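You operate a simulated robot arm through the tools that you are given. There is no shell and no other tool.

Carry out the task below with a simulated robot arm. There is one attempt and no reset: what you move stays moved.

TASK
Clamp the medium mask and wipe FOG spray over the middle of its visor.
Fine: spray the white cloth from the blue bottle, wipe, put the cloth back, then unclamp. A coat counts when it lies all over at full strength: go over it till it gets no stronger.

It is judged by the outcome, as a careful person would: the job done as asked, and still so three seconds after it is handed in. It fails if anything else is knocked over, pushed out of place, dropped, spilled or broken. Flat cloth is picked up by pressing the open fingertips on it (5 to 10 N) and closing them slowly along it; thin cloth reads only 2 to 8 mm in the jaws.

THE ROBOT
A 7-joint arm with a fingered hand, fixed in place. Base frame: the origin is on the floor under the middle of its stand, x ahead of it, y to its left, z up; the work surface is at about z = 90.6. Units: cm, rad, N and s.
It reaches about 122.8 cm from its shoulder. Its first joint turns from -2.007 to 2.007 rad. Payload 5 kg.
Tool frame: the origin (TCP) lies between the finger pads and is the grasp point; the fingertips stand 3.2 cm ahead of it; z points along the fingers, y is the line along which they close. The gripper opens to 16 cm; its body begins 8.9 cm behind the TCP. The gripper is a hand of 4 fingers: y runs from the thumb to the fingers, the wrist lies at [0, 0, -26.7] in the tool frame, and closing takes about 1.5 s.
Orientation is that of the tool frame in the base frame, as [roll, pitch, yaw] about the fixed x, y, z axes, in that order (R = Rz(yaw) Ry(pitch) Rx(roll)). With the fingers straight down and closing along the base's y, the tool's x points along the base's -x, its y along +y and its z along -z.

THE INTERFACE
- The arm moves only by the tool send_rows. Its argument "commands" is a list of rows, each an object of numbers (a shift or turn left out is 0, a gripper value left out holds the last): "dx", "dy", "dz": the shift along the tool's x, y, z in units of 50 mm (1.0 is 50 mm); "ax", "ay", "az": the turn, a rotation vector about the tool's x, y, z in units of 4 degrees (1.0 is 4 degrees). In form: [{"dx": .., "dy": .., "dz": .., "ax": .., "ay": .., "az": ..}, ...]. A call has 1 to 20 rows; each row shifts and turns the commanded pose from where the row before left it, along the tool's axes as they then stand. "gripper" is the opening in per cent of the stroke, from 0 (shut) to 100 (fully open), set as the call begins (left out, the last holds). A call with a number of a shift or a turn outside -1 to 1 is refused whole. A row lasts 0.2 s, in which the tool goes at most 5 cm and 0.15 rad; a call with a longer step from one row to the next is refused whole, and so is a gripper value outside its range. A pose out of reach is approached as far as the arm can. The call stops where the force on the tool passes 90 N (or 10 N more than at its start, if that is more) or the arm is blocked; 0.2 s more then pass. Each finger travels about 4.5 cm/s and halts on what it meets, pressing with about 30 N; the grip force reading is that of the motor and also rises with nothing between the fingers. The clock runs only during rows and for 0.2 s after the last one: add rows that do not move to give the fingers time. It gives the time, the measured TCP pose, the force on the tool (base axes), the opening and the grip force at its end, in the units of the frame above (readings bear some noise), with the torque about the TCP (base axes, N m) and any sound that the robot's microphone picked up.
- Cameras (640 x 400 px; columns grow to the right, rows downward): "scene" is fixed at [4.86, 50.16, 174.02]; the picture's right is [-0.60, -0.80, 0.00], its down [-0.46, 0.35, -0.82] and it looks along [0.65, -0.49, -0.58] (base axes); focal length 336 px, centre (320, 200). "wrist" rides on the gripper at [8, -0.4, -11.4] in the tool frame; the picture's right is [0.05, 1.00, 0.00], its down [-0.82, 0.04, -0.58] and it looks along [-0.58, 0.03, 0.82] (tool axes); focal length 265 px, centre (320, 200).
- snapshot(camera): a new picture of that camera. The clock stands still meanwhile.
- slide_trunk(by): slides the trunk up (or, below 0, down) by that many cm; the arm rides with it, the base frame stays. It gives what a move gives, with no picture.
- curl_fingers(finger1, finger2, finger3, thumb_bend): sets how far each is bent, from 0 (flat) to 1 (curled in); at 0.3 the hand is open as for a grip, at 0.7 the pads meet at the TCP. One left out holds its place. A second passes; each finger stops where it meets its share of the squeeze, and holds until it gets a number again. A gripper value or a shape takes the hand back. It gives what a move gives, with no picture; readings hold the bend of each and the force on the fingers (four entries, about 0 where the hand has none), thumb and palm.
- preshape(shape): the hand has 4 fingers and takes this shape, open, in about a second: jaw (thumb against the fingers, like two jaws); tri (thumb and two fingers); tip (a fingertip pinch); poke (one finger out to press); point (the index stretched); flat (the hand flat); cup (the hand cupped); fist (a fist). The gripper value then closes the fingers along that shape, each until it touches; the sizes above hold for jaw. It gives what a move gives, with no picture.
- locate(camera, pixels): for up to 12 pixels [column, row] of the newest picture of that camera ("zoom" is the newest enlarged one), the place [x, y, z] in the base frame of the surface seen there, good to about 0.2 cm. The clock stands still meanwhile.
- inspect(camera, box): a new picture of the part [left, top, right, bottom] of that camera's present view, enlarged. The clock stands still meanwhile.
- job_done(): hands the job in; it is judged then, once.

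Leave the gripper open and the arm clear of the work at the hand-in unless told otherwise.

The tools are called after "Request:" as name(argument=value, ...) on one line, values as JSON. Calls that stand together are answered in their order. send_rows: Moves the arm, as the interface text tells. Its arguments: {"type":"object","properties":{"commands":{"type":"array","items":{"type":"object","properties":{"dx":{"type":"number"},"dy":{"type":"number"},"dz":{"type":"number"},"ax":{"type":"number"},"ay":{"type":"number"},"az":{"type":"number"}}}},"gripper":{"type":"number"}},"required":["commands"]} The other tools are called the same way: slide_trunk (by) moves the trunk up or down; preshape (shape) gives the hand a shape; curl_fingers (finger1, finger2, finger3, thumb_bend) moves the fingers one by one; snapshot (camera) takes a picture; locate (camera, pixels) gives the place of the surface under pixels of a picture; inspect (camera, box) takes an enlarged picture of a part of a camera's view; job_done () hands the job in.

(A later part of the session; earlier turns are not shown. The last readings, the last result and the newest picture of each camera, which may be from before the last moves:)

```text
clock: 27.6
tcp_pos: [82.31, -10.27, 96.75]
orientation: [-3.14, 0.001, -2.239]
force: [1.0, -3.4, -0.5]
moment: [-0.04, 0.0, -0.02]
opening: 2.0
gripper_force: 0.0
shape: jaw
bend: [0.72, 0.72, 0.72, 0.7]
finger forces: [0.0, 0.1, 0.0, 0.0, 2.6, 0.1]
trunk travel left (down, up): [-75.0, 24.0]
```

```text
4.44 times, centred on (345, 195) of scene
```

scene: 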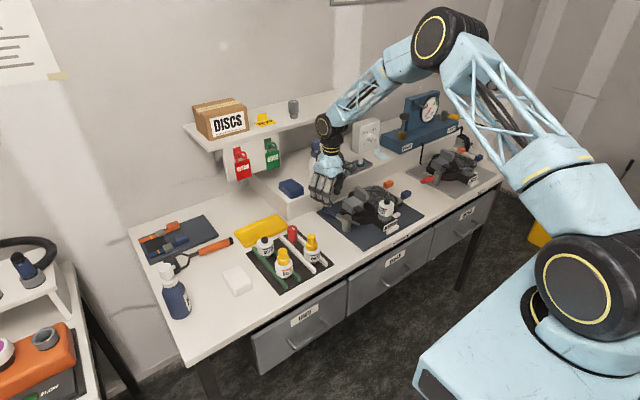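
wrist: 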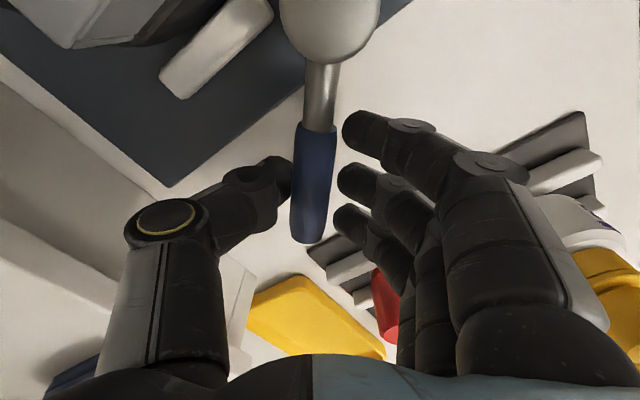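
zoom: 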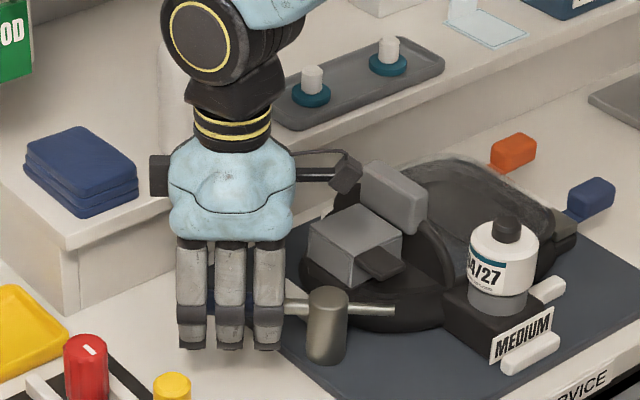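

The lever follows with about 3 N. I continue the arc for the remaining 38°.

Request:
send_rows(commands=[{"dx": 0.0035, "dy": 0.1065, "az": -0.95}, {"dx": 0.0035, "dy": 0.1065, "az": -0.95}, {"dx": 0.0035, "dy": 0.1065, "az": -0.95}, {"dx": 0.0035, "dy": 0.1065, "az": -0.95}, {"dx": 0.0035, "dy": 0.1065, "az": -0.95}, {"dx": 0.0035, "dy": 0.1065, "az": -0.95}, {"dx": 0.0035, "dy": 0.1065, "az": -0.95}, {"dx": 0.0035, "dy": 0.1065, "az": -0.95}, {"dx": 0.0035, "dy": 0.1065, "az": -0.95}, {"dx": 0.0035, "dy": 0.1065, "az": -0.95}])

Request:
snapshot(camera="wrist")

Request:
inspect(camera="scene", box=[290, 150, 400, 240])

```text
clock: 29.8
tcp_pos: [77.28, -8.45, 96.81]
orientation: [-3.141, 0.001, -1.576]
force: [0.0, 0.0, 0.4]
moment: [-0.03, -0.02, -0.02]
opening: 1.94
gripper_force: 0.1
shape: jaw
bend: [0.72, 0.72, 0.72, 0.7]
finger forces: [0.0, 0.0, 0.0, 0.0, 0.3, 0.0]
trunk travel left (down, up): [-75.0, 24.0]
```

```text
taken
```

wrist: 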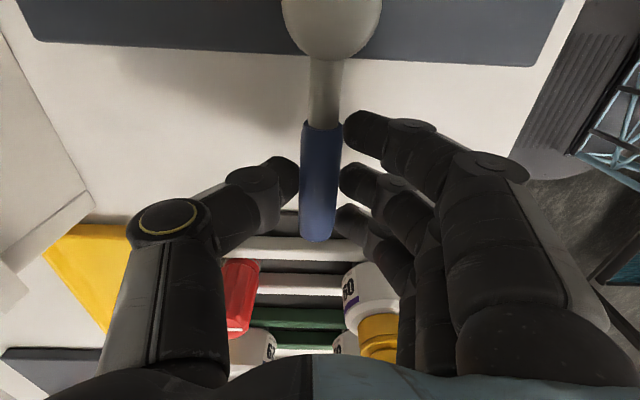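

```text
4.44 times, centred on (345, 195) of scene
```

zoom: 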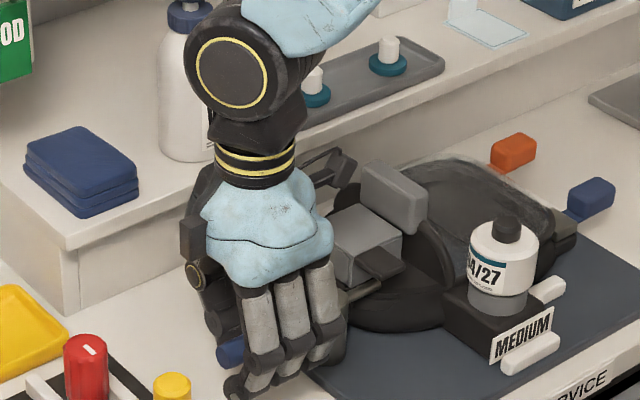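

Force fell to zero; the arm now reaches over the mask rim. I measure the lever's angle from the handle (320,150→320,235) in the wrist view.

Request:
locate(camera="wrist", pixels=[[321, 130], [320, 160], [319, 190], [318, 230], [325, 90], [330, 20]])

```text
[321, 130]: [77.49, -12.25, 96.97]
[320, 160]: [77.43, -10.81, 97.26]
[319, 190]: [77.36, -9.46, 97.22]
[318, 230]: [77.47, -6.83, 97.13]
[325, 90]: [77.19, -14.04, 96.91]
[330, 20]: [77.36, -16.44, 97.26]
```

The lever now lies along y (about 90°). I nudge 5° further to feel whether it is at its stop.

Request:
send_rows(commands=[{"dx": 0.002, "dy": 0.056, "az": -0.5}, {"dx": 0.002, "dy": 0.056, "az": -0.5}, {}])

Request:
snapshot(camera="wrist")

Request:
locate(camera="wrist", pixels=[[321, 130], [320, 160], [319, 190], [318, 230], [325, 90], [330, 20]])

```text
clock: 30.6
tcp_pos: [76.8, -8.61, 96.77]
orientation: [3.141, 0.0, -1.506]
force: [2.9, -0.5, 0.1]
moment: [-0.05, -0.03, 0.01]
opening: 2.02
gripper_force: 0.1
shape: jaw
bend: [0.72, 0.72, 0.72, 0.7]
finger forces: [0.0, 0.0, 0.0, 0.0, 3.0, 0.0]
trunk travel left (down, up): [-75.0, 24.0]
```

```text
taken
```

wrist: 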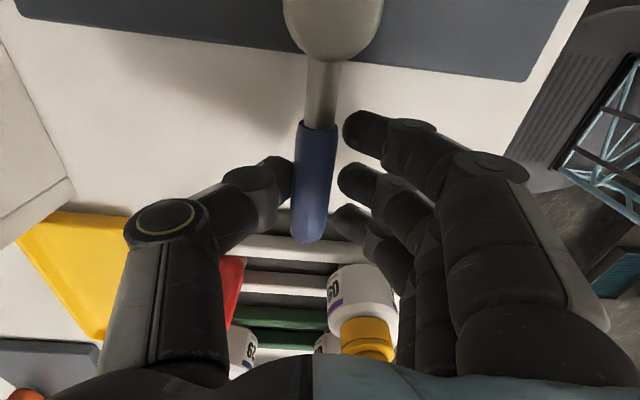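

```text
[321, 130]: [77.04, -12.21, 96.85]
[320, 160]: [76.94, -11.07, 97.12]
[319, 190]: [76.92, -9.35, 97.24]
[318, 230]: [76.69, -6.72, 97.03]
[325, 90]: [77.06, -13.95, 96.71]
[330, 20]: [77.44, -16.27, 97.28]
```

It moves on with the same 3 N friction, no hard stop; the lever is now about 93°. I bring it back to 90° as on the LARGE station, then measure.

Request:
send_rows(commands=[{"dx": 0.002, "dy": -0.067, "az": 0.6}, {"dx": 0.002, "dy": -0.067, "az": 0.6}, {}])

Request:
snapshot(camera="wrist")

Request:
locate(camera="wrist", pixels=[[321, 130], [320, 160], [319, 190], [318, 230], [325, 90], [330, 20]])

```text
clock: 31.4
tcp_pos: [77.31, -8.66, 96.77]
orientation: [-3.141, -0.001, -1.592]
force: [-1.1, -1.2, 0.1]
moment: [0.02, 0.01, -0.02]
opening: 1.96
gripper_force: 0.0
shape: jaw
bend: [0.72, 0.72, 0.72, 0.7]
finger forces: [0.0, 0.0, 0.0, 0.0, 0.0, 0.0]
trunk travel left (down, up): [-75.0, 24.0]
```

```text
taken
```

wrist: 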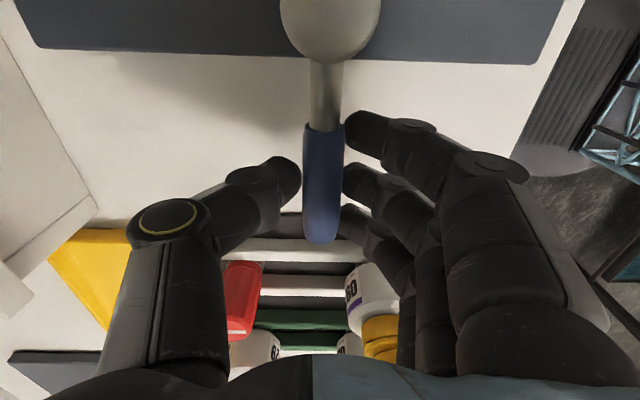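

```text
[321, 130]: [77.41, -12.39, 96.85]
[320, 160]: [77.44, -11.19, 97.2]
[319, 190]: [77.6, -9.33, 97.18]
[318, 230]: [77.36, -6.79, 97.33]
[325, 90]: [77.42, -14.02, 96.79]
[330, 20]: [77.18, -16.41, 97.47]
```

The lever lies square along y. I open the fingers and lift straight up to check the clamp.

Request:
send_rows(commands=[{}, {}, {}, {}, {}], gripper=40)

Request:
send_rows(commands=[{"dz": -0.4}, {"dz": -0.6}, {"dz": -0.8}, {"dz": -0.8}, {"dz": -0.8}, {"dz": -0.8}, {"dz": -0.6}, {}])

Request:
snapshot(camera="wrist")

Request:
inspect(camera="scene", box=[310, 160, 430, 250])

```text
clock: 32.6
tcp_pos: [77.37, -8.47, 96.86]
orientation: [-3.141, 0.0, -1.592]
force: [-0.5, -0.2, -0.5]
moment: [-0.05, 0.0, 0.02]
opening: 6.33
gripper_force: 0.1
shape: jaw
bend: [0.73, 0.73, 0.73, 0.7]
finger forces: [0.0, 0.0, 0.1, 0.0, 0.0, 0.0]
trunk travel left (down, up): [-75.0, 24.0]
```

```text
clock: 34.4
tcp_pos: [77.39, -8.57, 120.63]
orientation: [-3.141, -0.001, -1.589]
force: [0.5, -0.7, -0.1]
moment: [0.02, -0.02, -0.04]
opening: 6.34
gripper_force: 0.2
shape: jaw
bend: [0.73, 0.73, 0.73, 0.7]
finger forces: [0.1, 0.0, 0.0, 0.0, 0.0, 0.0]
trunk travel left (down, up): [-75.0, 24.0]
```

```text
taken
```

wrist: 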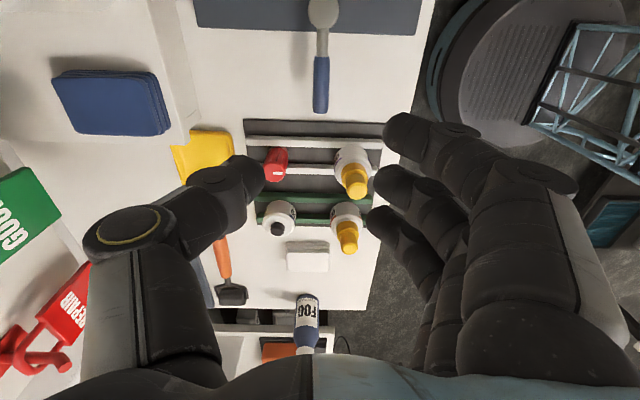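

```text
4.44 times, centred on (370, 205) of scene
```

zoom: 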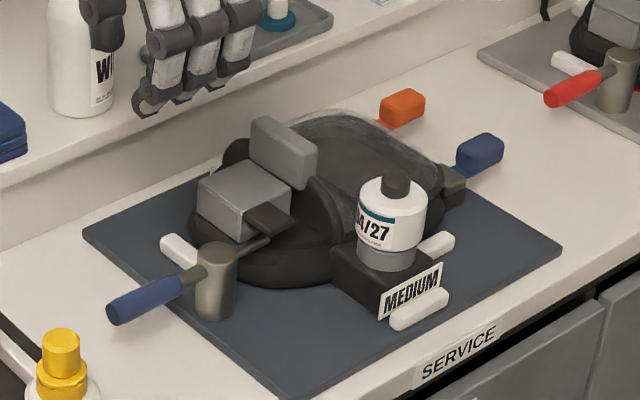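

The clamp arm now lies over the mask rim just as on the LARGE station, mask unmoved. Next the cloth: I turn the hand back to the straight yaw, then go over to the cloth.

Request:
send_rows(commands=[{"az": 1}, {"az": 1}, {"az": 1}, {"az": 1}, {"az": 1}, {"az": 1}, {"az": 1}, {"az": 1}, {"az": 1}, {"az": 1}, {"az": 1}, {"az": 1}, {"az": 1}, {"az": 1}, {"az": 1}, {"az": 1}, {"az": 1}, {"az": 1}, {"az": 1}, {"az": 1}], gripper=55)

Request:
send_rows(commands=[{"az": 1}, {"az": 1}, {"az": 0.24}, {}])

```text
clock: 38.6
tcp_pos: [77.56, -8.58, 120.72]
orientation: [3.141, 0.0, -2.987]
force: [0.0, -1.6, -1.0]
moment: [-0.01, 0.01, 0.03]
opening: 8.7
gripper_force: 0.1
shape: jaw
bend: [0.72, 0.72, 0.72, 0.7]
finger forces: [0.1, 0.1, 0.0, 0.1, 0.0, 0.1]
trunk travel left (down, up): [-75.0, 24.0]
```

```text
clock: 39.6
tcp_pos: [77.42, -8.63, 120.79]
orientation: [-3.141, 0.0, 3.138]
force: [0.1, 0.2, 0.0]
moment: [0.02, -0.02, -0.01]
opening: 8.7
gripper_force: 0.0
shape: jaw
bend: [0.72, 0.72, 0.72, 0.7]
finger forces: [0.1, 0.0, 0.0, 0.0, 0.0, 0.1]
trunk travel left (down, up): [-75.0, 24.0]
```

Now I move over the cloth at about (79.9, 27.8), staying high, then look.

Request:
send_rows(commands=[{"dy": 0.91, "dx": -0.0625}, {"dy": 0.91, "dx": -0.0625}, {"dy": 0.91, "dx": -0.0625}, {"dy": 0.91, "dx": -0.0625}, {"dy": 0.91, "dx": -0.0625}, {"dy": 0.91, "dx": -0.0625}, {"dy": 0.91, "dx": -0.0625}, {"dy": 0.91, "dx": -0.0625}, {"dz": 0.6}, {"dz": 0.8}, {"dz": 0.8}, {"dz": 0.6}, {}], gripper=47)

Request:
snapshot(camera="wrist")

Request:
snapshot(camera="scene")

```text
clock: 42.4
tcp_pos: [79.82, 27.73, 106.66]
orientation: [-3.142, -0.003, 3.139]
force: [-0.8, -0.1, -0.4]
moment: [0.0, -0.01, 0.0]
opening: 7.56
gripper_force: 0.0
shape: jaw
bend: [0.73, 0.73, 0.73, 0.7]
finger forces: [0.1, 0.0, 0.0, 0.0, 0.1, 0.0]
trunk travel left (down, up): [-75.0, 24.0]
```

```text
taken
```

wrist: 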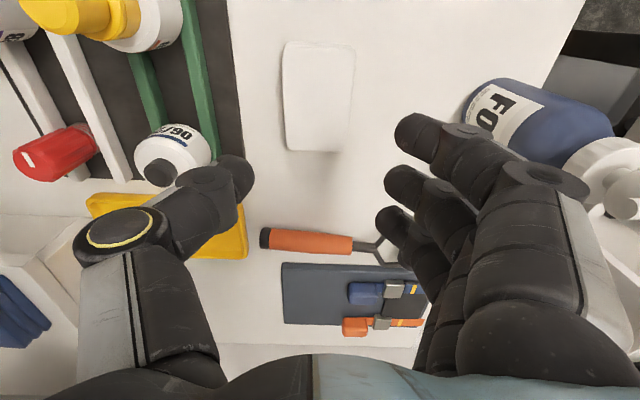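

```text
taken
```

scene: 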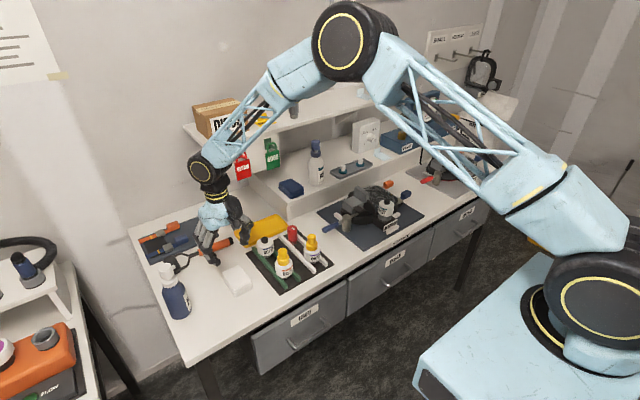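

The pad is centred between thumb and fingers. I measure the neighbours: 06/29 bottle (172,155), green bar (200,80), brush handle (300,240), and pad corners.

Request:
locate(camera="wrist", pixels=[[172, 165], [205, 155], [195, 135], [200, 80], [215, 150], [235, 100], [265, 238], [300, 240], [286, 45], [353, 48], [350, 148], [290, 145]])

```text
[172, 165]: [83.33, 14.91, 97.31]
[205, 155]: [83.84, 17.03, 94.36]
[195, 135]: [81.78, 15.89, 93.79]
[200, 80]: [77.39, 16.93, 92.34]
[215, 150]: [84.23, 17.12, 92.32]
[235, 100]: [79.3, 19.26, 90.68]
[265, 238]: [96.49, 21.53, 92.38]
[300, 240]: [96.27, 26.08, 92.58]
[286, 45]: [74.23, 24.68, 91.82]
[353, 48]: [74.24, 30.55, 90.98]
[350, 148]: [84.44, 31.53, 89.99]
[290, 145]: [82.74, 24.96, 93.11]
```

Clear of neighbours. I lower to TCP z≈94.2 (tips about 1 cm above the table) around the pad.

Request:
send_rows(commands=[{"dz": 0.6}, {"dz": 0.6}, {"dz": 0.5}, {"dz": 0.4}, {"dz": 0.2}, {"dz": 0.19}, {}])

Request:
snapshot(camera="wrist")

```text
clock: 44.0
tcp_pos: [80.04, 27.74, 94.11]
orientation: [-3.14, 0.0, 3.14]
force: [0.1, 1.0, -0.2]
moment: [-0.01, 0.0, -0.01]
opening: 7.59
gripper_force: 0.1
shape: jaw
bend: [0.73, 0.73, 0.73, 0.7]
finger forces: [0.0, 0.0, 0.0, 0.0, 0.0, 0.0]
trunk travel left (down, up): [-75.0, 24.0]
```

```text
taken
```

wrist: 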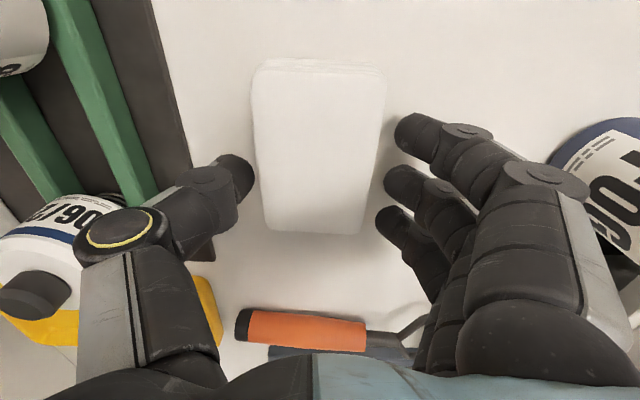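

Finger 3 would just catch the pad's end, so I shift 0.8 cm toward -x, then close slowly in stages.

Request:
send_rows(commands=[{"dx": 0.17}, {}])

Request:
send_rows(commands=[{}, {}, {}], gripper=36)

Request:
send_rows(commands=[{}, {}, {}], gripper=32)

Request:
snapshot(camera="wrist")

```text
clock: 44.6
tcp_pos: [79.21, 27.89, 94.26]
orientation: [3.14, 0.001, 3.139]
force: [-0.3, -0.2, 0.5]
moment: [-0.01, 0.0, 0.02]
opening: 7.58
gripper_force: 0.0
shape: jaw
bend: [0.73, 0.73, 0.73, 0.7]
finger forces: [0.0, 0.0, 0.0, 0.1, 0.1, 0.0]
trunk travel left (down, up): [-75.0, 24.0]
```

```text
clock: 45.4
tcp_pos: [79.2, 27.77, 94.21]
orientation: [-3.14, -0.001, 3.138]
force: [-0.5, 0.6, -0.2]
moment: [-0.01, -0.01, 0.03]
opening: 5.88
gripper_force: 29.8
shape: jaw
bend: [0.73, 0.73, 0.73, 0.7]
finger forces: [9.1, 9.1, 9.0, 0.1, 27.0, 0.0]
trunk travel left (down, up): [-75.0, 24.0]
```

```text
clock: 46.2
tcp_pos: [79.2, 27.82, 94.24]
orientation: [3.141, -0.001, 3.139]
force: [-0.6, 0.1, 0.4]
moment: [-0.01, 0.0, -0.01]
opening: 5.89
gripper_force: 29.7
shape: jaw
bend: [0.73, 0.73, 0.73, 0.7]
finger forces: [9.1, 9.1, 9.2, 0.0, 27.2, 0.0]
trunk travel left (down, up): [-75.0, 24.0]
```

```text
taken
```

wrist: 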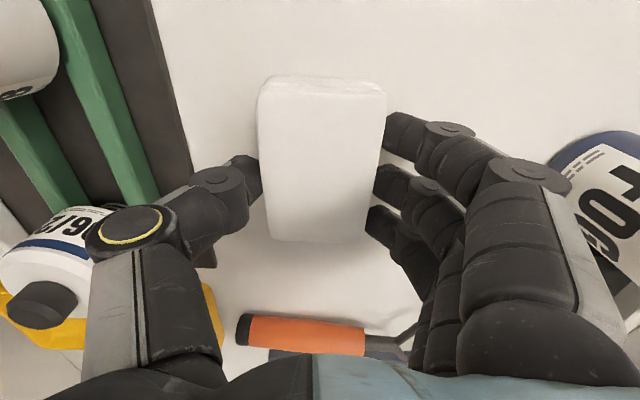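

The pad is firmly held (5.9 cm, 9 N per finger). I lift it 3 cm, shift to open table toward the front (clear of the bottle), and hold just above the table to try releasing finger 2 only.

Request:
send_rows(commands=[{"dz": -0.2}, {"dz": -0.4}, {}, {"dx": 0.6}, {"dx": 0.6}, {"dx": 0.6}, {"dz": 0.2}, {}])

Request:
curl_fingers(finger2=0.45)

Request:
snapshot(camera="wrist")

```text
clock: 48.0
tcp_pos: [70.2, 27.84, 96.37]
orientation: [3.141, 0.001, 3.139]
force: [0.4, -0.6, -0.4]
moment: [0.02, -0.02, 0.02]
opening: 5.89
gripper_force: 29.5
shape: jaw
bend: [0.73, 0.73, 0.73, 0.7]
finger forces: [9.1, 9.2, 9.0, 0.1, 27.2, 0.0]
trunk travel left (down, up): [-75.0, 24.0]
```

```text
clock: 49.0
tcp_pos: [69.93, 27.84, 96.32]
orientation: [3.141, -0.001, 3.14]
force: [0.0, 0.5, -0.7]
moment: [0.04, 0.02, -0.01]
opening: 7.24
gripper_force: 24.5
shape: fingers
bend: [0.73, 0.45, 0.73, 0.7]
finger forces: [12.5, 0.0, 12.4, 0.0, 24.9, 0.1]
trunk travel left (down, up): [-75.0, 24.0]
```

```text
taken
```

wrist: 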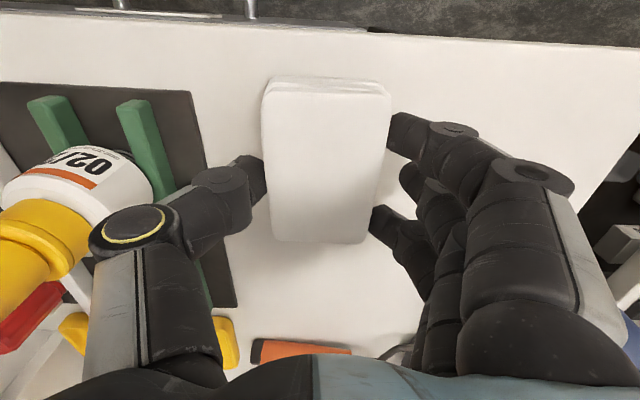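

Forces rebalanced onto fingers 1, 3 and thumb; pad stays held. I flatten finger 2 fully.

Request:
curl_fingers(finger2=0.0)

Request:
snapshot(camera="wrist")

Request:
inspect(camera="scene", box=[180, 210, 300, 330])

```text
clock: 50.0
tcp_pos: [70.14, 27.84, 96.25]
orientation: [-3.142, 0.0, 3.141]
force: [1.1, -0.3, -0.4]
moment: [-0.01, 0.0, -0.01]
opening: 7.23
gripper_force: 25.4
shape: fingers
bend: [0.73, 0.0, 0.73, 0.7]
finger forces: [12.5, 0.0, 12.3, 0.0, 24.9, 0.0]
trunk travel left (down, up): [-75.0, 24.0]
```

```text
taken
```

wrist: 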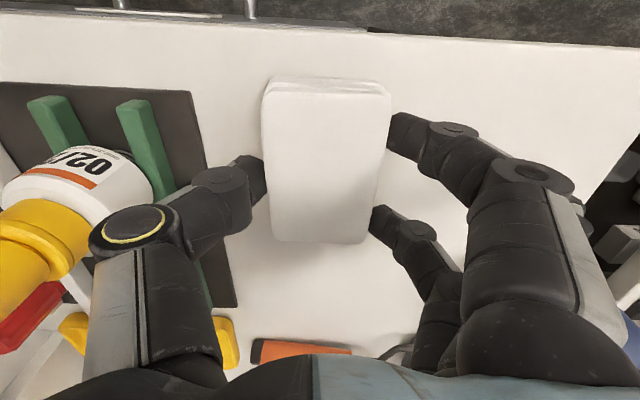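

```text
3.33 times, centred on (240, 270) of scene
```

zoom: 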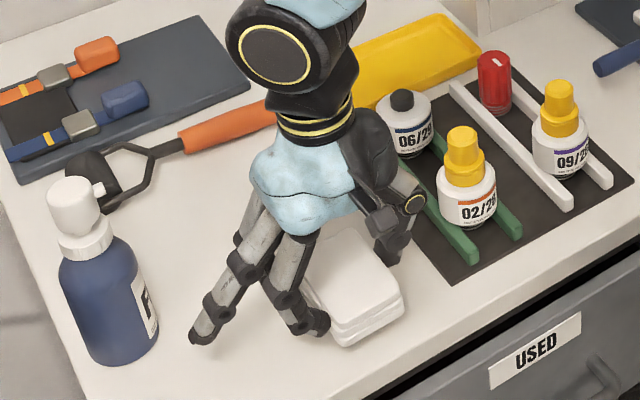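

Finger 2 sticks out flat while the pad is held. I measure the tip of finger 2 (zoom 200,335) and pad points.

Request:
locate(camera="zoom", pixels=[[197, 336], [205, 325], [212, 335], [190, 332], [215, 310], [230, 290], [245, 255], [350, 310], [390, 280], [345, 340], [335, 260], [320, 320]])

Request:
inspect(camera="scene", box=[210, 260, 260, 320])

```text
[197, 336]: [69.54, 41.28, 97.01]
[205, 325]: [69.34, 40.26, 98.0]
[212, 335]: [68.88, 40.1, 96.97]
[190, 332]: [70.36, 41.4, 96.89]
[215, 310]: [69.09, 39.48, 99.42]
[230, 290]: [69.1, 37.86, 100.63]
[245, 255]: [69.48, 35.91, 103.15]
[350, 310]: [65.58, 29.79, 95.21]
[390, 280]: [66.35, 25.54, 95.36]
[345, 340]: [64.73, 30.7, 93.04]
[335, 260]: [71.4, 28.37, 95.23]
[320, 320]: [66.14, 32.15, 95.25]
```

```text
6.67 times, centred on (235, 290) of scene
```

zoom: 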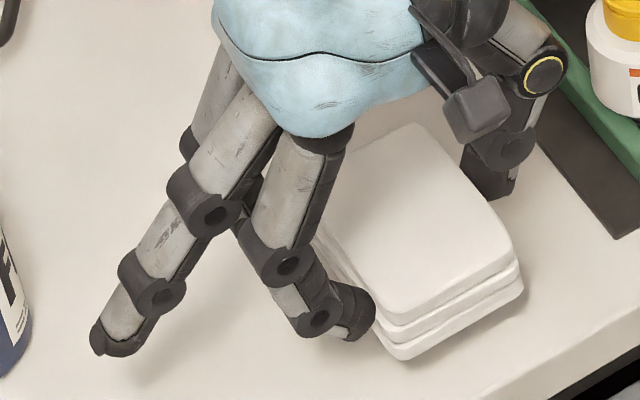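

Finger 2's tip reaches 13 cm out from the TCP at about TCP height, so it can press the pump head while the pad faces the nozzle. I measure the bottle head precisely in the scene view.

Request:
inspect(camera="scene", box=[150, 255, 200, 325])

Request:
locate(camera="zoom", pixels=[[225, 65], [255, 60], [285, 70], [225, 85], [250, 80], [280, 85], [250, 110], [240, 120], [310, 75], [300, 82], [270, 180], [320, 320]])

```text
5.71 times, centred on (175, 290) of scene
```

zoom: 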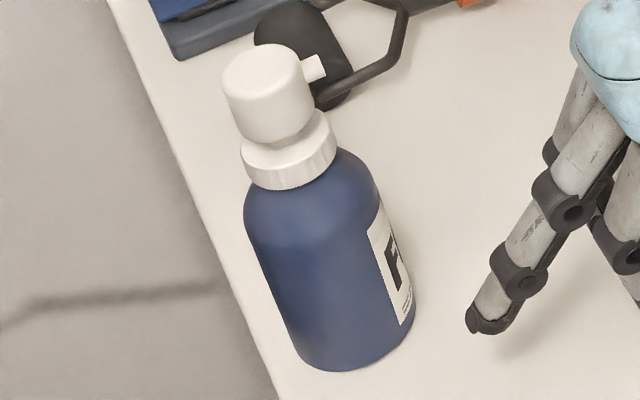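

```text
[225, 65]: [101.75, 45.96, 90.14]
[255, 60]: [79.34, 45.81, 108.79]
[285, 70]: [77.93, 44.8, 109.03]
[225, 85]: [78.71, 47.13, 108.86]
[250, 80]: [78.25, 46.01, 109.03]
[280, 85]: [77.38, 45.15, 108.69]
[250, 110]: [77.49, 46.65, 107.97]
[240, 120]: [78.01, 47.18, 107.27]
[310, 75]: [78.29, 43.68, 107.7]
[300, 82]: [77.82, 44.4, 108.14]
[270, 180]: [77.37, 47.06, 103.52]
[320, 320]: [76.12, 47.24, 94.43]
```

Head top centre is about (78.55, 45.6, 109.0). I locate the lowest part of finger 2's tip (zoom 480,333).

Request:
locate(camera="zoom", pixels=[[468, 322], [475, 330], [483, 333], [492, 333], [500, 328], [506, 318], [485, 318], [495, 300]])

Request:
send_rows(commands=[{"dz": -0.8}, {"dz": -0.8}, {"dz": -0.8}, {"dz": -0.8}, {"dz": -0.4}, {"ax": 0.875}, {"ax": 0.875}, {}])

Request:
inspect(camera="scene", box=[150, 180, 270, 300])

```text
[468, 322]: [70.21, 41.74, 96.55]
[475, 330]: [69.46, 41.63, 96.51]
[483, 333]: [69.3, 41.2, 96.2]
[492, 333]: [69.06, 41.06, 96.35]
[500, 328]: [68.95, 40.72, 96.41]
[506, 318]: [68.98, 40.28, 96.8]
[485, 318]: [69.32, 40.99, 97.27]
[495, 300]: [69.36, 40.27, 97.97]
```

```text
clock: 51.8
tcp_pos: [70.1, 27.89, 114.15]
orientation: [-3.018, 0.0, 3.139]
force: [0.7, -0.6, 0.0]
moment: [0.01, 0.01, -0.01]
opening: 7.23
gripper_force: 25.4
shape: fingers
bend: [0.73, 0.0, 0.73, 0.7]
finger forces: [12.5, 0.0, 12.5, 0.0, 24.9, 0.1]
trunk travel left (down, up): [-75.0, 24.0]
```

```text
3.33 times, centred on (210, 240) of scene
```

zoom: 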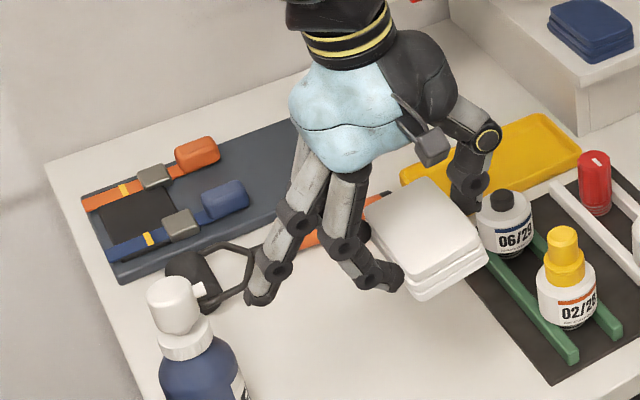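

I verify the tilted finger-2 tip position (zoom 255,300) relative to the TCP (70.1, 27.9, 114.15).

Request:
inspect(camera="scene", box=[180, 225, 250, 285])

Request:
locate(camera="zoom", pixels=[[200, 260], [215, 275], [230, 270], [240, 250], [215, 250], [420, 280], [520, 240], [430, 310], [440, 330], [180, 260], [205, 285], [100, 250]])

```text
6.67 times, centred on (215, 255) of scene
```

zoom: 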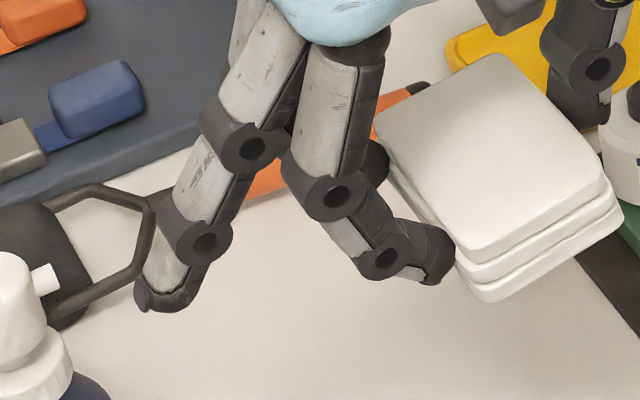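

```text
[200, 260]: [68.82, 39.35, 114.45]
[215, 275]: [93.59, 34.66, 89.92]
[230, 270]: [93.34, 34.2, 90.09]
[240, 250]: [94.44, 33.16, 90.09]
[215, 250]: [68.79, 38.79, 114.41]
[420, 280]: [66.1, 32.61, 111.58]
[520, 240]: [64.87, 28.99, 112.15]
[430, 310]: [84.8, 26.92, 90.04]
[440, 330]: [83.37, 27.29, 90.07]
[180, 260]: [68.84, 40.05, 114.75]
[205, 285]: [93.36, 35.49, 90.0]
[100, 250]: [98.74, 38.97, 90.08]
```

Request:
locate(camera="zoom", pixels=[[140, 290], [145, 305], [155, 310], [168, 310], [180, 305], [195, 290], [160, 290], [170, 280], [450, 255], [440, 275], [480, 270], [610, 210]])

```text
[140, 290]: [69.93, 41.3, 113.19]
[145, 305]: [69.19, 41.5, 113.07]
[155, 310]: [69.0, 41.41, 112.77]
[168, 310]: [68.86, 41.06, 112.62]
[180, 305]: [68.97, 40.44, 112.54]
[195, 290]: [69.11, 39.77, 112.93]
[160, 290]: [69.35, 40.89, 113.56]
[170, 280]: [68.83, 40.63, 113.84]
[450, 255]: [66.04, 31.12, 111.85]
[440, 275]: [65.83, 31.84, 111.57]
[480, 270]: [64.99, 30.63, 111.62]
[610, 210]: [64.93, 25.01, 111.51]
```

The tip's lowest point is 12.9 cm out and 1.7 cm below the TCP. I bring it above the pump head: TCP to (78.65, 32.7, 114.1), about 3.4 cm clear above the head.

Request:
send_rows(commands=[{"dx": -0.57, "dy": 0.318, "dz": -0.039}, {"dx": -0.57, "dy": 0.318, "dz": -0.039}, {"dx": -0.57, "dy": 0.318, "dz": -0.039}, {}])

Request:
inspect(camera="scene", box=[150, 220, 240, 300])

Request:
snapshot(camera="wrist")

```text
clock: 52.8
tcp_pos: [78.49, 32.61, 114.36]
orientation: [-3.02, 0.0, 3.139]
force: [-0.2, 0.3, -1.2]
moment: [-0.01, 0.0, -0.03]
opening: 7.24
gripper_force: 24.9
shape: fingers
bend: [0.73, 0.0, 0.73, 0.7]
finger forces: [12.5, 0.0, 12.5, 0.0, 25.0, 0.0]
trunk travel left (down, up): [-75.0, 24.0]
```

```text
5.00 times, centred on (195, 260) of scene
```

zoom: 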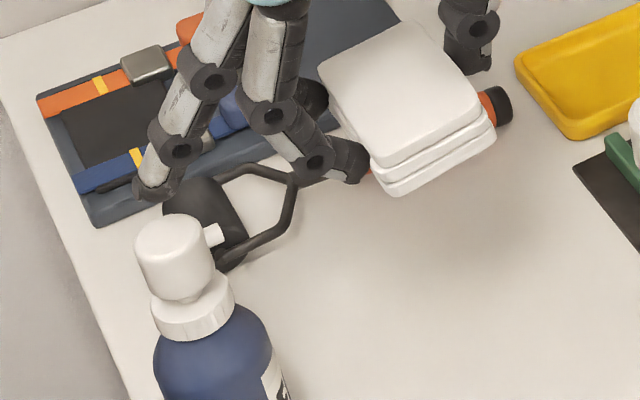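

```text
taken
```

wrist: 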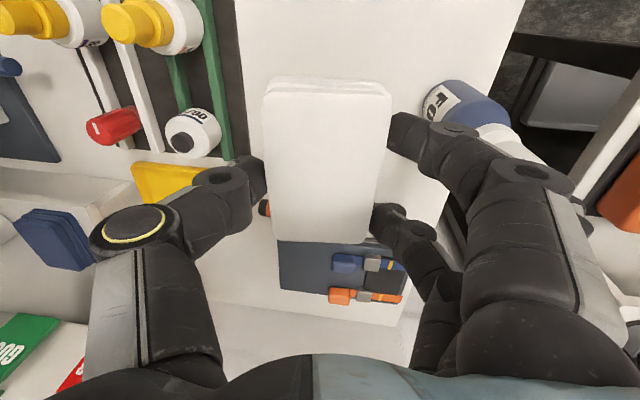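

Tip (zoom 155,195) hangs above the head (zoom 172,232). I check both coordinates.

Request:
locate(camera="zoom", pixels=[[140, 185], [145, 195], [160, 197], [175, 190], [150, 180], [165, 225], [175, 235], [190, 230], [155, 240], [212, 238], [220, 232], [175, 222]])

```text
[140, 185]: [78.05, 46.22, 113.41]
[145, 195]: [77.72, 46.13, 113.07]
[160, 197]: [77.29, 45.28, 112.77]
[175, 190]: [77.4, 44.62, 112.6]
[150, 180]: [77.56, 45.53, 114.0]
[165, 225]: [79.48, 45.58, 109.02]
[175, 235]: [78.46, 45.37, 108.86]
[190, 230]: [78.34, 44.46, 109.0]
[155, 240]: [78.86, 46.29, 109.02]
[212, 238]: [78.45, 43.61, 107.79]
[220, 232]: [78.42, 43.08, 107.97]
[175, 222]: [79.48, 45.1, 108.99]
```

Aligned within a few mm. I nudge +0.3 cm in x and lower 3.2 cm to just above the head.

Request:
send_rows(commands=[{"dx": -0.05}, {"dy": 0.0265, "dz": 0.212}, {"dy": 0.0265, "dz": 0.212}, {"dy": 0.0265, "dz": 0.212}, {}])

Request:
inspect(camera="scene", box=[150, 220, 240, 300])

```text
clock: 54.0
tcp_pos: [78.98, 32.58, 111.06]
orientation: [-3.019, 0.0, 3.14]
force: [-0.6, -1.1, -1.0]
moment: [0.16, -0.01, 0.06]
opening: 7.23
gripper_force: 25.0
shape: fingers
bend: [0.73, 0.0, 0.73, 0.7]
finger forces: [12.4, 1.2, 12.5, 0.1, 24.9, 0.0]
trunk travel left (down, up): [-75.0, 24.0]
```

```text
5.00 times, centred on (195, 260) of scene
```

zoom: 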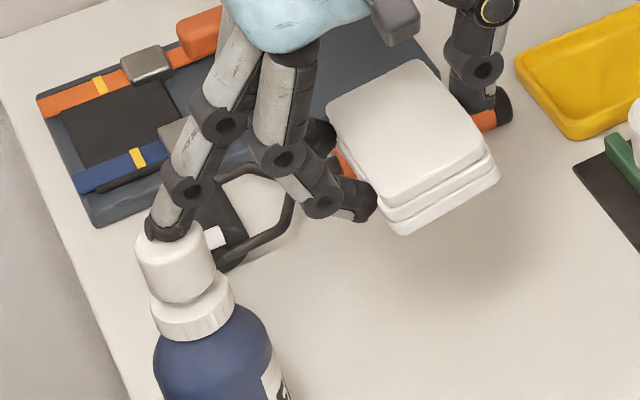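

Light contact (1.2 N on finger 2). The nozzle faces the pad's side. I press down in small steps, reading the force and sound.

Request:
send_rows(commands=[{"dy": 0.005, "dz": 0.04}, {"dy": 0.005, "dz": 0.04}])

Request:
send_rows(commands=[{"dy": 0.005, "dz": 0.04}, {}])

```text
clock: 54.6
tcp_pos: [78.88, 32.66, 110.74]
orientation: [-3.021, 0.001, 3.14]
force: [-0.3, -1.5, 1.9]
moment: [0.31, 0.02, 0.03]
opening: 7.23
gripper_force: 26.1
shape: fingers
bend: [0.73, 0.0, 0.73, 0.7]
finger forces: [12.5, 2.5, 12.5, 0.1, 24.9, 0.1]
trunk travel left (down, up): [-75.0, 24.0]
```

```text
clock: 55.2
tcp_pos: [78.86, 32.49, 110.51]
orientation: [-3.02, -0.001, 3.14]
force: [0.0, -1.9, 3.0]
moment: [0.45, -0.02, -0.03]
opening: 7.24
gripper_force: 26.4
shape: fingers
bend: [0.73, 0.0, 0.73, 0.7]
finger forces: [12.5, 3.5, 12.6, 0.1, 24.9, 0.0]
trunk travel left (down, up): [-75.0, 24.0]
heard: click
```

A click was heard at about 0.55 cm press with 3.5 N. I look at the pad for spray.

Request:
inspect(camera="scene", box=[150, 220, 240, 300])

Request:
snapshot(camera="wrist")

```text
5.00 times, centred on (195, 260) of scene
```

zoom: 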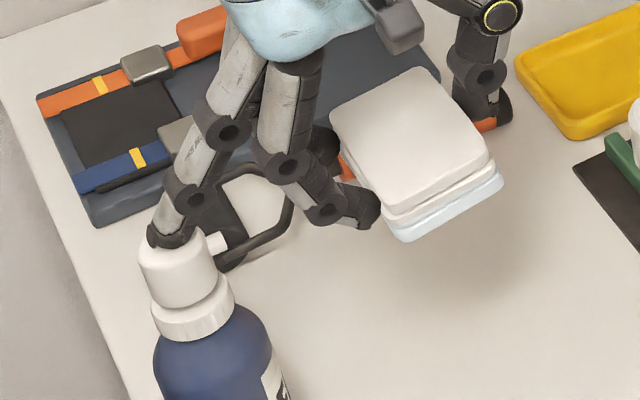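

```text
taken
```

wrist: 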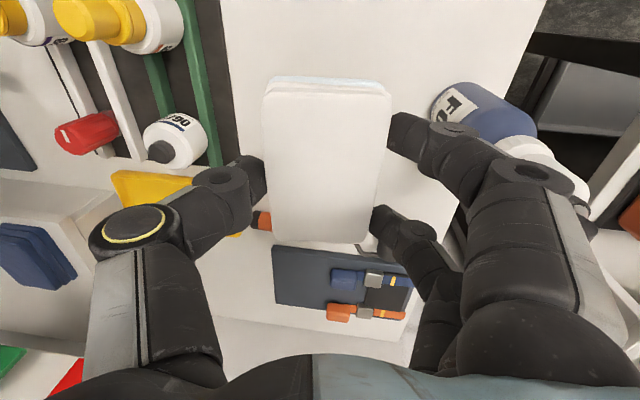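

The pad's bottom (wiping) layer has turned light blue: the spray took. I lift the finger straight off the head, 5 cm up.

Request:
send_rows(commands=[{"dy": -0.012, "dz": -0.1}, {"dy": -0.025, "dz": -0.2}, {"dy": -0.05, "dz": -0.4}, {"dy": -0.05, "dz": -0.4}, {}])

Request:
inspect(camera="scene", box=[150, 200, 250, 330])

```text
clock: 56.4
tcp_pos: [78.98, 32.52, 116.16]
orientation: [-3.018, 0.001, 3.14]
force: [0.3, 0.4, -0.9]
moment: [-0.02, 0.01, 0.0]
opening: 7.24
gripper_force: 24.7
shape: fingers
bend: [0.73, 0.0, 0.73, 0.7]
finger forces: [12.5, 0.0, 12.5, 0.1, 24.8, 0.0]
trunk travel left (down, up): [-75.0, 24.0]
```

```text
3.08 times, centred on (200, 265) of scene
```

zoom: 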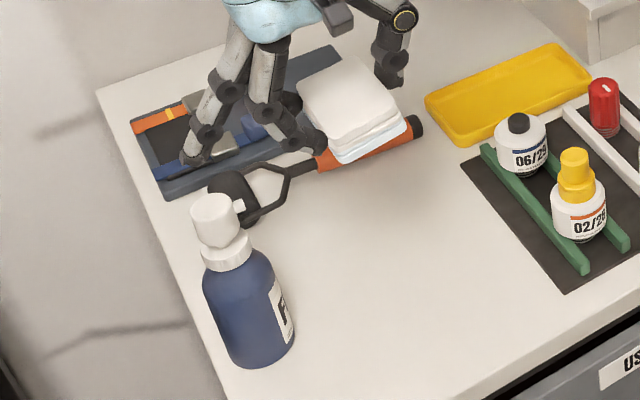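

Bottle stands as before. I close finger 2 back onto the pad and level the hand, then study the visor.

Request:
curl_fingers(finger2=0.75)

Request:
send_rows(commands=[{"ax": -0.885, "dz": -0.4}, {"ax": -0.885, "dz": -0.4}, {}])

Request:
inspect(camera="scene", box=[335, 170, 435, 240])

Request:
snapshot(camera="scene")

```text
clock: 57.4
tcp_pos: [79.07, 32.47, 116.1]
orientation: [-3.019, -0.002, 3.14]
force: [0.0, -0.3, -0.2]
moment: [0.01, 0.02, 0.0]
opening: 7.26
gripper_force: 29.5
shape: fingers
bend: [0.73, 0.54, 0.73, 0.7]
finger forces: [10.5, 8.4, 10.3, 0.0, 29.1, 0.0]
trunk travel left (down, up): [-75.0, 24.0]
```

```text
clock: 58.2
tcp_pos: [78.86, 32.94, 120.11]
orientation: [3.139, 0.001, 3.138]
force: [0.5, 0.0, -1.3]
moment: [-0.02, -0.01, 0.01]
opening: 7.22
gripper_force: 29.7
shape: fingers
bend: [0.73, 0.54, 0.73, 0.7]
finger forces: [10.4, 8.4, 10.4, 0.1, 29.2, 0.0]
trunk travel left (down, up): [-75.0, 24.0]
```

```text
5.71 times, centred on (385, 205) of scene
```

zoom: 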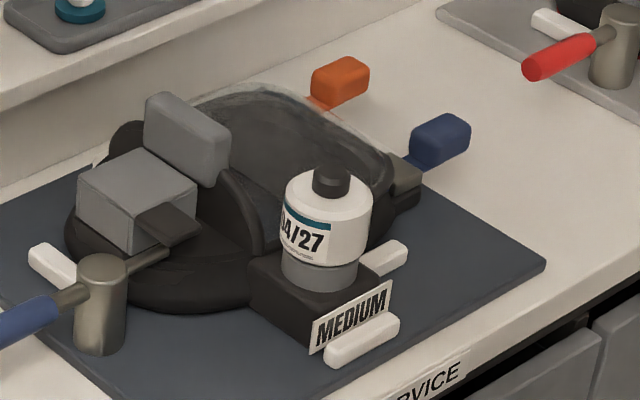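

```text
taken
```

scene: 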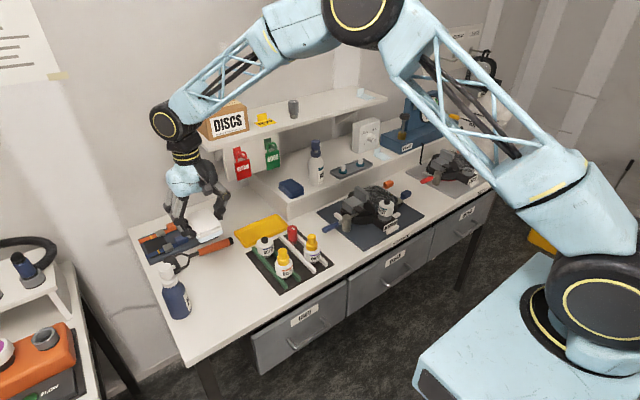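

Pad held well. I measure mask features in the enlarged scene view: upper grey block (190,140), canister (328,215) and its stub (332,180), arch, strap buckles and dome outline.

Request:
locate(camera="zoom", pixels=[[150, 100], [185, 120], [225, 145], [215, 175], [332, 172], [300, 195], [360, 200], [325, 190], [325, 260], [245, 90], [270, 150], [340, 150]])

Request:
locate(camera="zoom", pixels=[[200, 100], [225, 95], [290, 110], [310, 125], [350, 150], [380, 170], [230, 175], [240, 200], [255, 235], [300, 150], [265, 180], [380, 150]])

```text
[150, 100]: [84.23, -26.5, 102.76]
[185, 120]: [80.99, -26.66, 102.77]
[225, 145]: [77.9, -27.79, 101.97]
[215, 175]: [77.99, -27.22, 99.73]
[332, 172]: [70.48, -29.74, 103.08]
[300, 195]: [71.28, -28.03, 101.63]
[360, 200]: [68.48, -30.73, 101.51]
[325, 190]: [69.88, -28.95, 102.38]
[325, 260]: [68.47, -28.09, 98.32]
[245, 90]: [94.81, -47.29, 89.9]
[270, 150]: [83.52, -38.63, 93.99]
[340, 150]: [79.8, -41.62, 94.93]
```

```text
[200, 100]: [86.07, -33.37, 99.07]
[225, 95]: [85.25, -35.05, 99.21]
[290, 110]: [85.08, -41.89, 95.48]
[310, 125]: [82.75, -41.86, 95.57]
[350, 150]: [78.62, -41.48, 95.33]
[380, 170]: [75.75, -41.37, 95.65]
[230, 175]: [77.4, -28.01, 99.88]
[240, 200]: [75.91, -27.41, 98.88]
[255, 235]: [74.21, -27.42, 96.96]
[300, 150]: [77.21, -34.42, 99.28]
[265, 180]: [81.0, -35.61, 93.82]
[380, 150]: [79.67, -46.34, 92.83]
```

The visor surface shows up at z≈99.2 around y -33…-35, sloping to 95.4 at the far rim (y≈-41.5). Canister top z≈103 at (69.5,-30.5); grey block top 102.8 ending at y≈-28. I carry the pad over at z 120 and look down on the visor.

Request:
send_rows(commands=[{"dy": -0.9, "dx": -0.06}, {"dy": -0.97, "dx": -0.09}, {"dy": -0.97, "dx": -0.09}, {"dy": -0.97, "dx": -0.09}, {"dy": -0.97, "dx": -0.09}, {"dy": -0.97, "dx": -0.09}, {"dy": -0.97, "dx": -0.09}, {"dy": -0.97, "dx": -0.09}, {"dy": -0.97, "dx": -0.09}, {"dy": -0.97, "dx": -0.09}, {"dy": -0.97, "dx": -0.09}, {"dy": -0.97, "dx": -0.09}, {"dy": -0.97, "dx": -0.09}, {"dy": -0.97, "dx": -0.09}, {}])

Request:
snapshot(camera="wrist")

```text
clock: 61.4
tcp_pos: [85.13, -34.63, 120.28]
orientation: [3.141, 0.001, -3.141]
force: [-0.7, 0.4, -0.5]
moment: [-0.04, -0.01, -0.01]
opening: 7.23
gripper_force: 28.7
shape: fingers
bend: [0.73, 0.54, 0.73, 0.7]
finger forces: [10.3, 8.5, 10.3, 0.0, 29.0, 0.0]
trunk travel left (down, up): [-75.0, 24.0]
```

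```text
taken
```

wrist: 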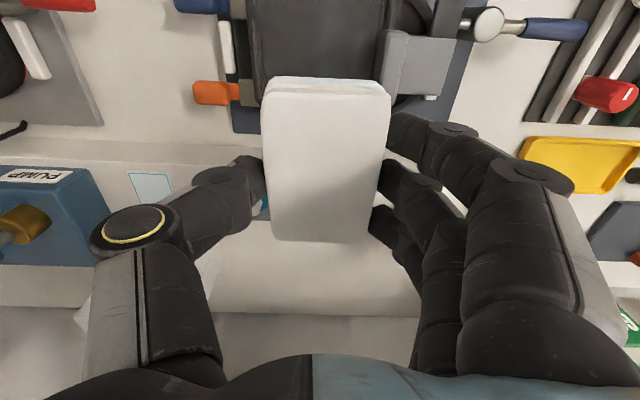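

The visor is partly visible (cols 255–385, rows 0–75). I sample surface points there.

Request:
locate(camera="wrist", pixels=[[260, 10], [290, 10], [320, 10], [350, 10], [375, 10], [260, 40], [290, 40], [320, 40], [350, 40], [375, 40], [300, 65], [350, 65]])

Request:
inspect(camera="wrist", box=[200, 0, 460, 110])

```text
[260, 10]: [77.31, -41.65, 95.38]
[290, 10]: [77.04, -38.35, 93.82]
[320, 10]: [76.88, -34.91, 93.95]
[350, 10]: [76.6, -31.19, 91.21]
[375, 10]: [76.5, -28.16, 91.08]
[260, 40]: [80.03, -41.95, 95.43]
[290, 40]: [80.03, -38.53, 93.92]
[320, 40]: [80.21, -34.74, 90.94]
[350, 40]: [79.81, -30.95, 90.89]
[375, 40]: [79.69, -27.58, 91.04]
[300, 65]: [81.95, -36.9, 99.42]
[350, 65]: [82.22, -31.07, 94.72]
```

```text
2.46 times, centred on (330, 55) of wrist
```

zoom: 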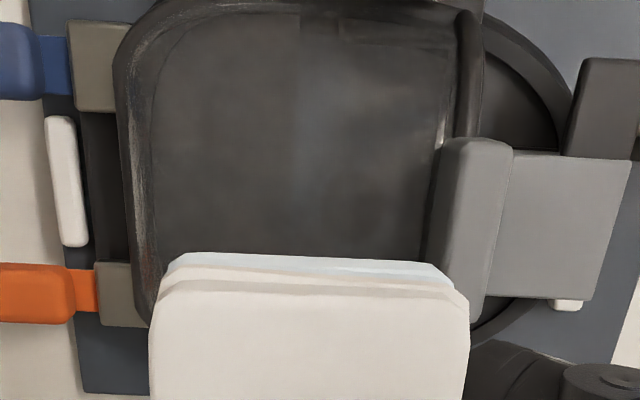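

Visor centre is about (80.3, -35.2), top z≈99.5; pad bottom is 4.2 cm ahead of the TCP. I move above the centre and lower to TCP z≈105.5, leaving ~1.8 cm.

Request:
send_rows(commands=[{"dx": 0.4, "dy": -0.057}, {"dx": 0.416, "dy": -0.057}, {"dz": 0.7}, {"dz": 0.7}, {"dz": 0.7}, {"dz": 0.5}, {"dz": 0.35}, {}])

Request:
snapshot(camera="wrist")

Request:
inspect(camera="scene", box=[330, 150, 440, 240])

```text
clock: 63.2
tcp_pos: [80.99, -35.0, 105.2]
orientation: [3.14, -0.001, 3.14]
force: [0.1, -0.5, -0.7]
moment: [0.0, -0.03, 0.02]
opening: 7.23
gripper_force: 29.3
shape: fingers
bend: [0.73, 0.54, 0.73, 0.7]
finger forces: [10.3, 8.6, 10.4, 0.1, 29.1, 0.0]
trunk travel left (down, up): [-75.0, 24.0]
```

```text
taken
```

wrist: 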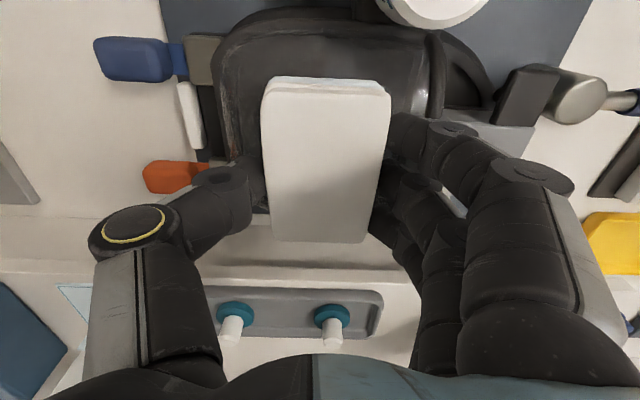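

```text
4.44 times, centred on (385, 195) of scene
```

zoom: 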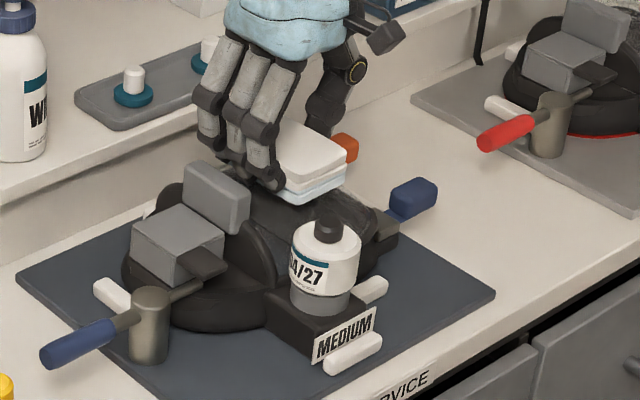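

Clear of block and canister. I lower slowly: 1 cm, then 2 mm steps until a light contact force shows.

Request:
send_rows(commands=[{"dz": 0.1}, {"dz": 0.1}, {}])

Request:
send_rows(commands=[{"dz": 0.04}, {"dz": 0.04}, {}])

```text
clock: 64.0
tcp_pos: [80.88, -35.13, 104.11]
orientation: [3.139, 0.0, 3.14]
force: [0.3, -1.3, -1.0]
moment: [-0.05, -0.01, -0.02]
opening: 7.26
gripper_force: 28.8
shape: fingers
bend: [0.73, 0.54, 0.73, 0.7]
finger forces: [10.3, 8.5, 10.3, 0.1, 29.1, 0.0]
trunk travel left (down, up): [-75.0, 24.0]
```

```text
clock: 64.8
tcp_pos: [80.88, -35.2, 103.91]
orientation: [3.141, 0.002, 3.14]
force: [0.7, -0.1, 7.6]
moment: [0.28, -0.03, -0.02]
opening: 7.19
gripper_force: 30.8
shape: fingers
bend: [0.73, 0.55, 0.73, 0.7]
finger forces: [10.9, 8.9, 11.0, 0.1, 30.7, 0.1]
trunk travel left (down, up): [-75.0, 24.0]
```

Contact at 7.6 N with pad bottom at z≈99.7. I make a gentle trial stroke along x (3 cm toward +x and back), then check what coat appears.

Request:
send_rows(commands=[{"dx": -0.15}, {"dx": -0.15}, {"dx": -0.15}, {"dx": -0.15}, {"dx": 0.15}, {"dx": 0.15}, {"dx": 0.15}, {"dx": 0.15}, {"dx": 0.15}, {"dx": 0.15}, {"dx": -0.15}, {"dx": -0.15}, {}])

Request:
snapshot(camera="wrist")

Request:
inspect(camera="scene", box=[330, 150, 440, 240])

```text
clock: 67.6
tcp_pos: [80.63, -35.29, 103.88]
orientation: [3.141, 0.001, 3.139]
force: [-9.8, -1.7, 12.8]
moment: [0.37, 0.42, 0.39]
opening: 7.2
gripper_force: 32.0
shape: fingers
bend: [0.74, 0.56, 0.74, 0.7]
finger forces: [11.3, 8.9, 11.0, 0.0, 32.2, 0.1]
trunk travel left (down, up): [-75.0, 24.0]
```

```text
taken
```

wrist: 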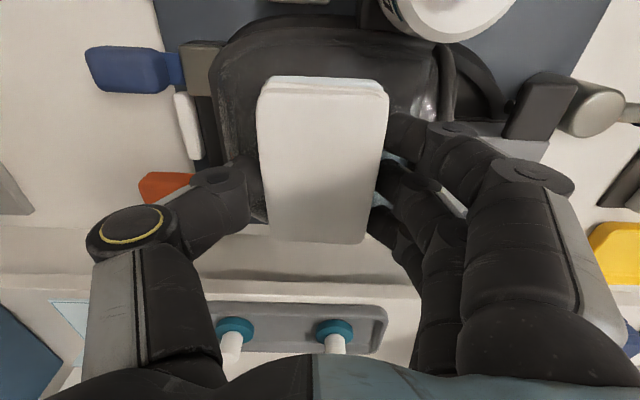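

```text
4.44 times, centred on (385, 195) of scene
```

zoom: 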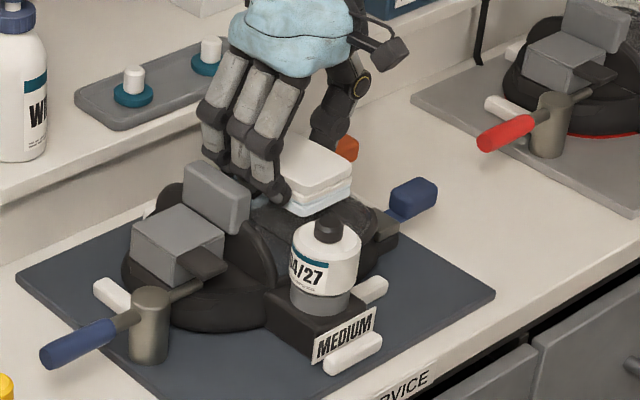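

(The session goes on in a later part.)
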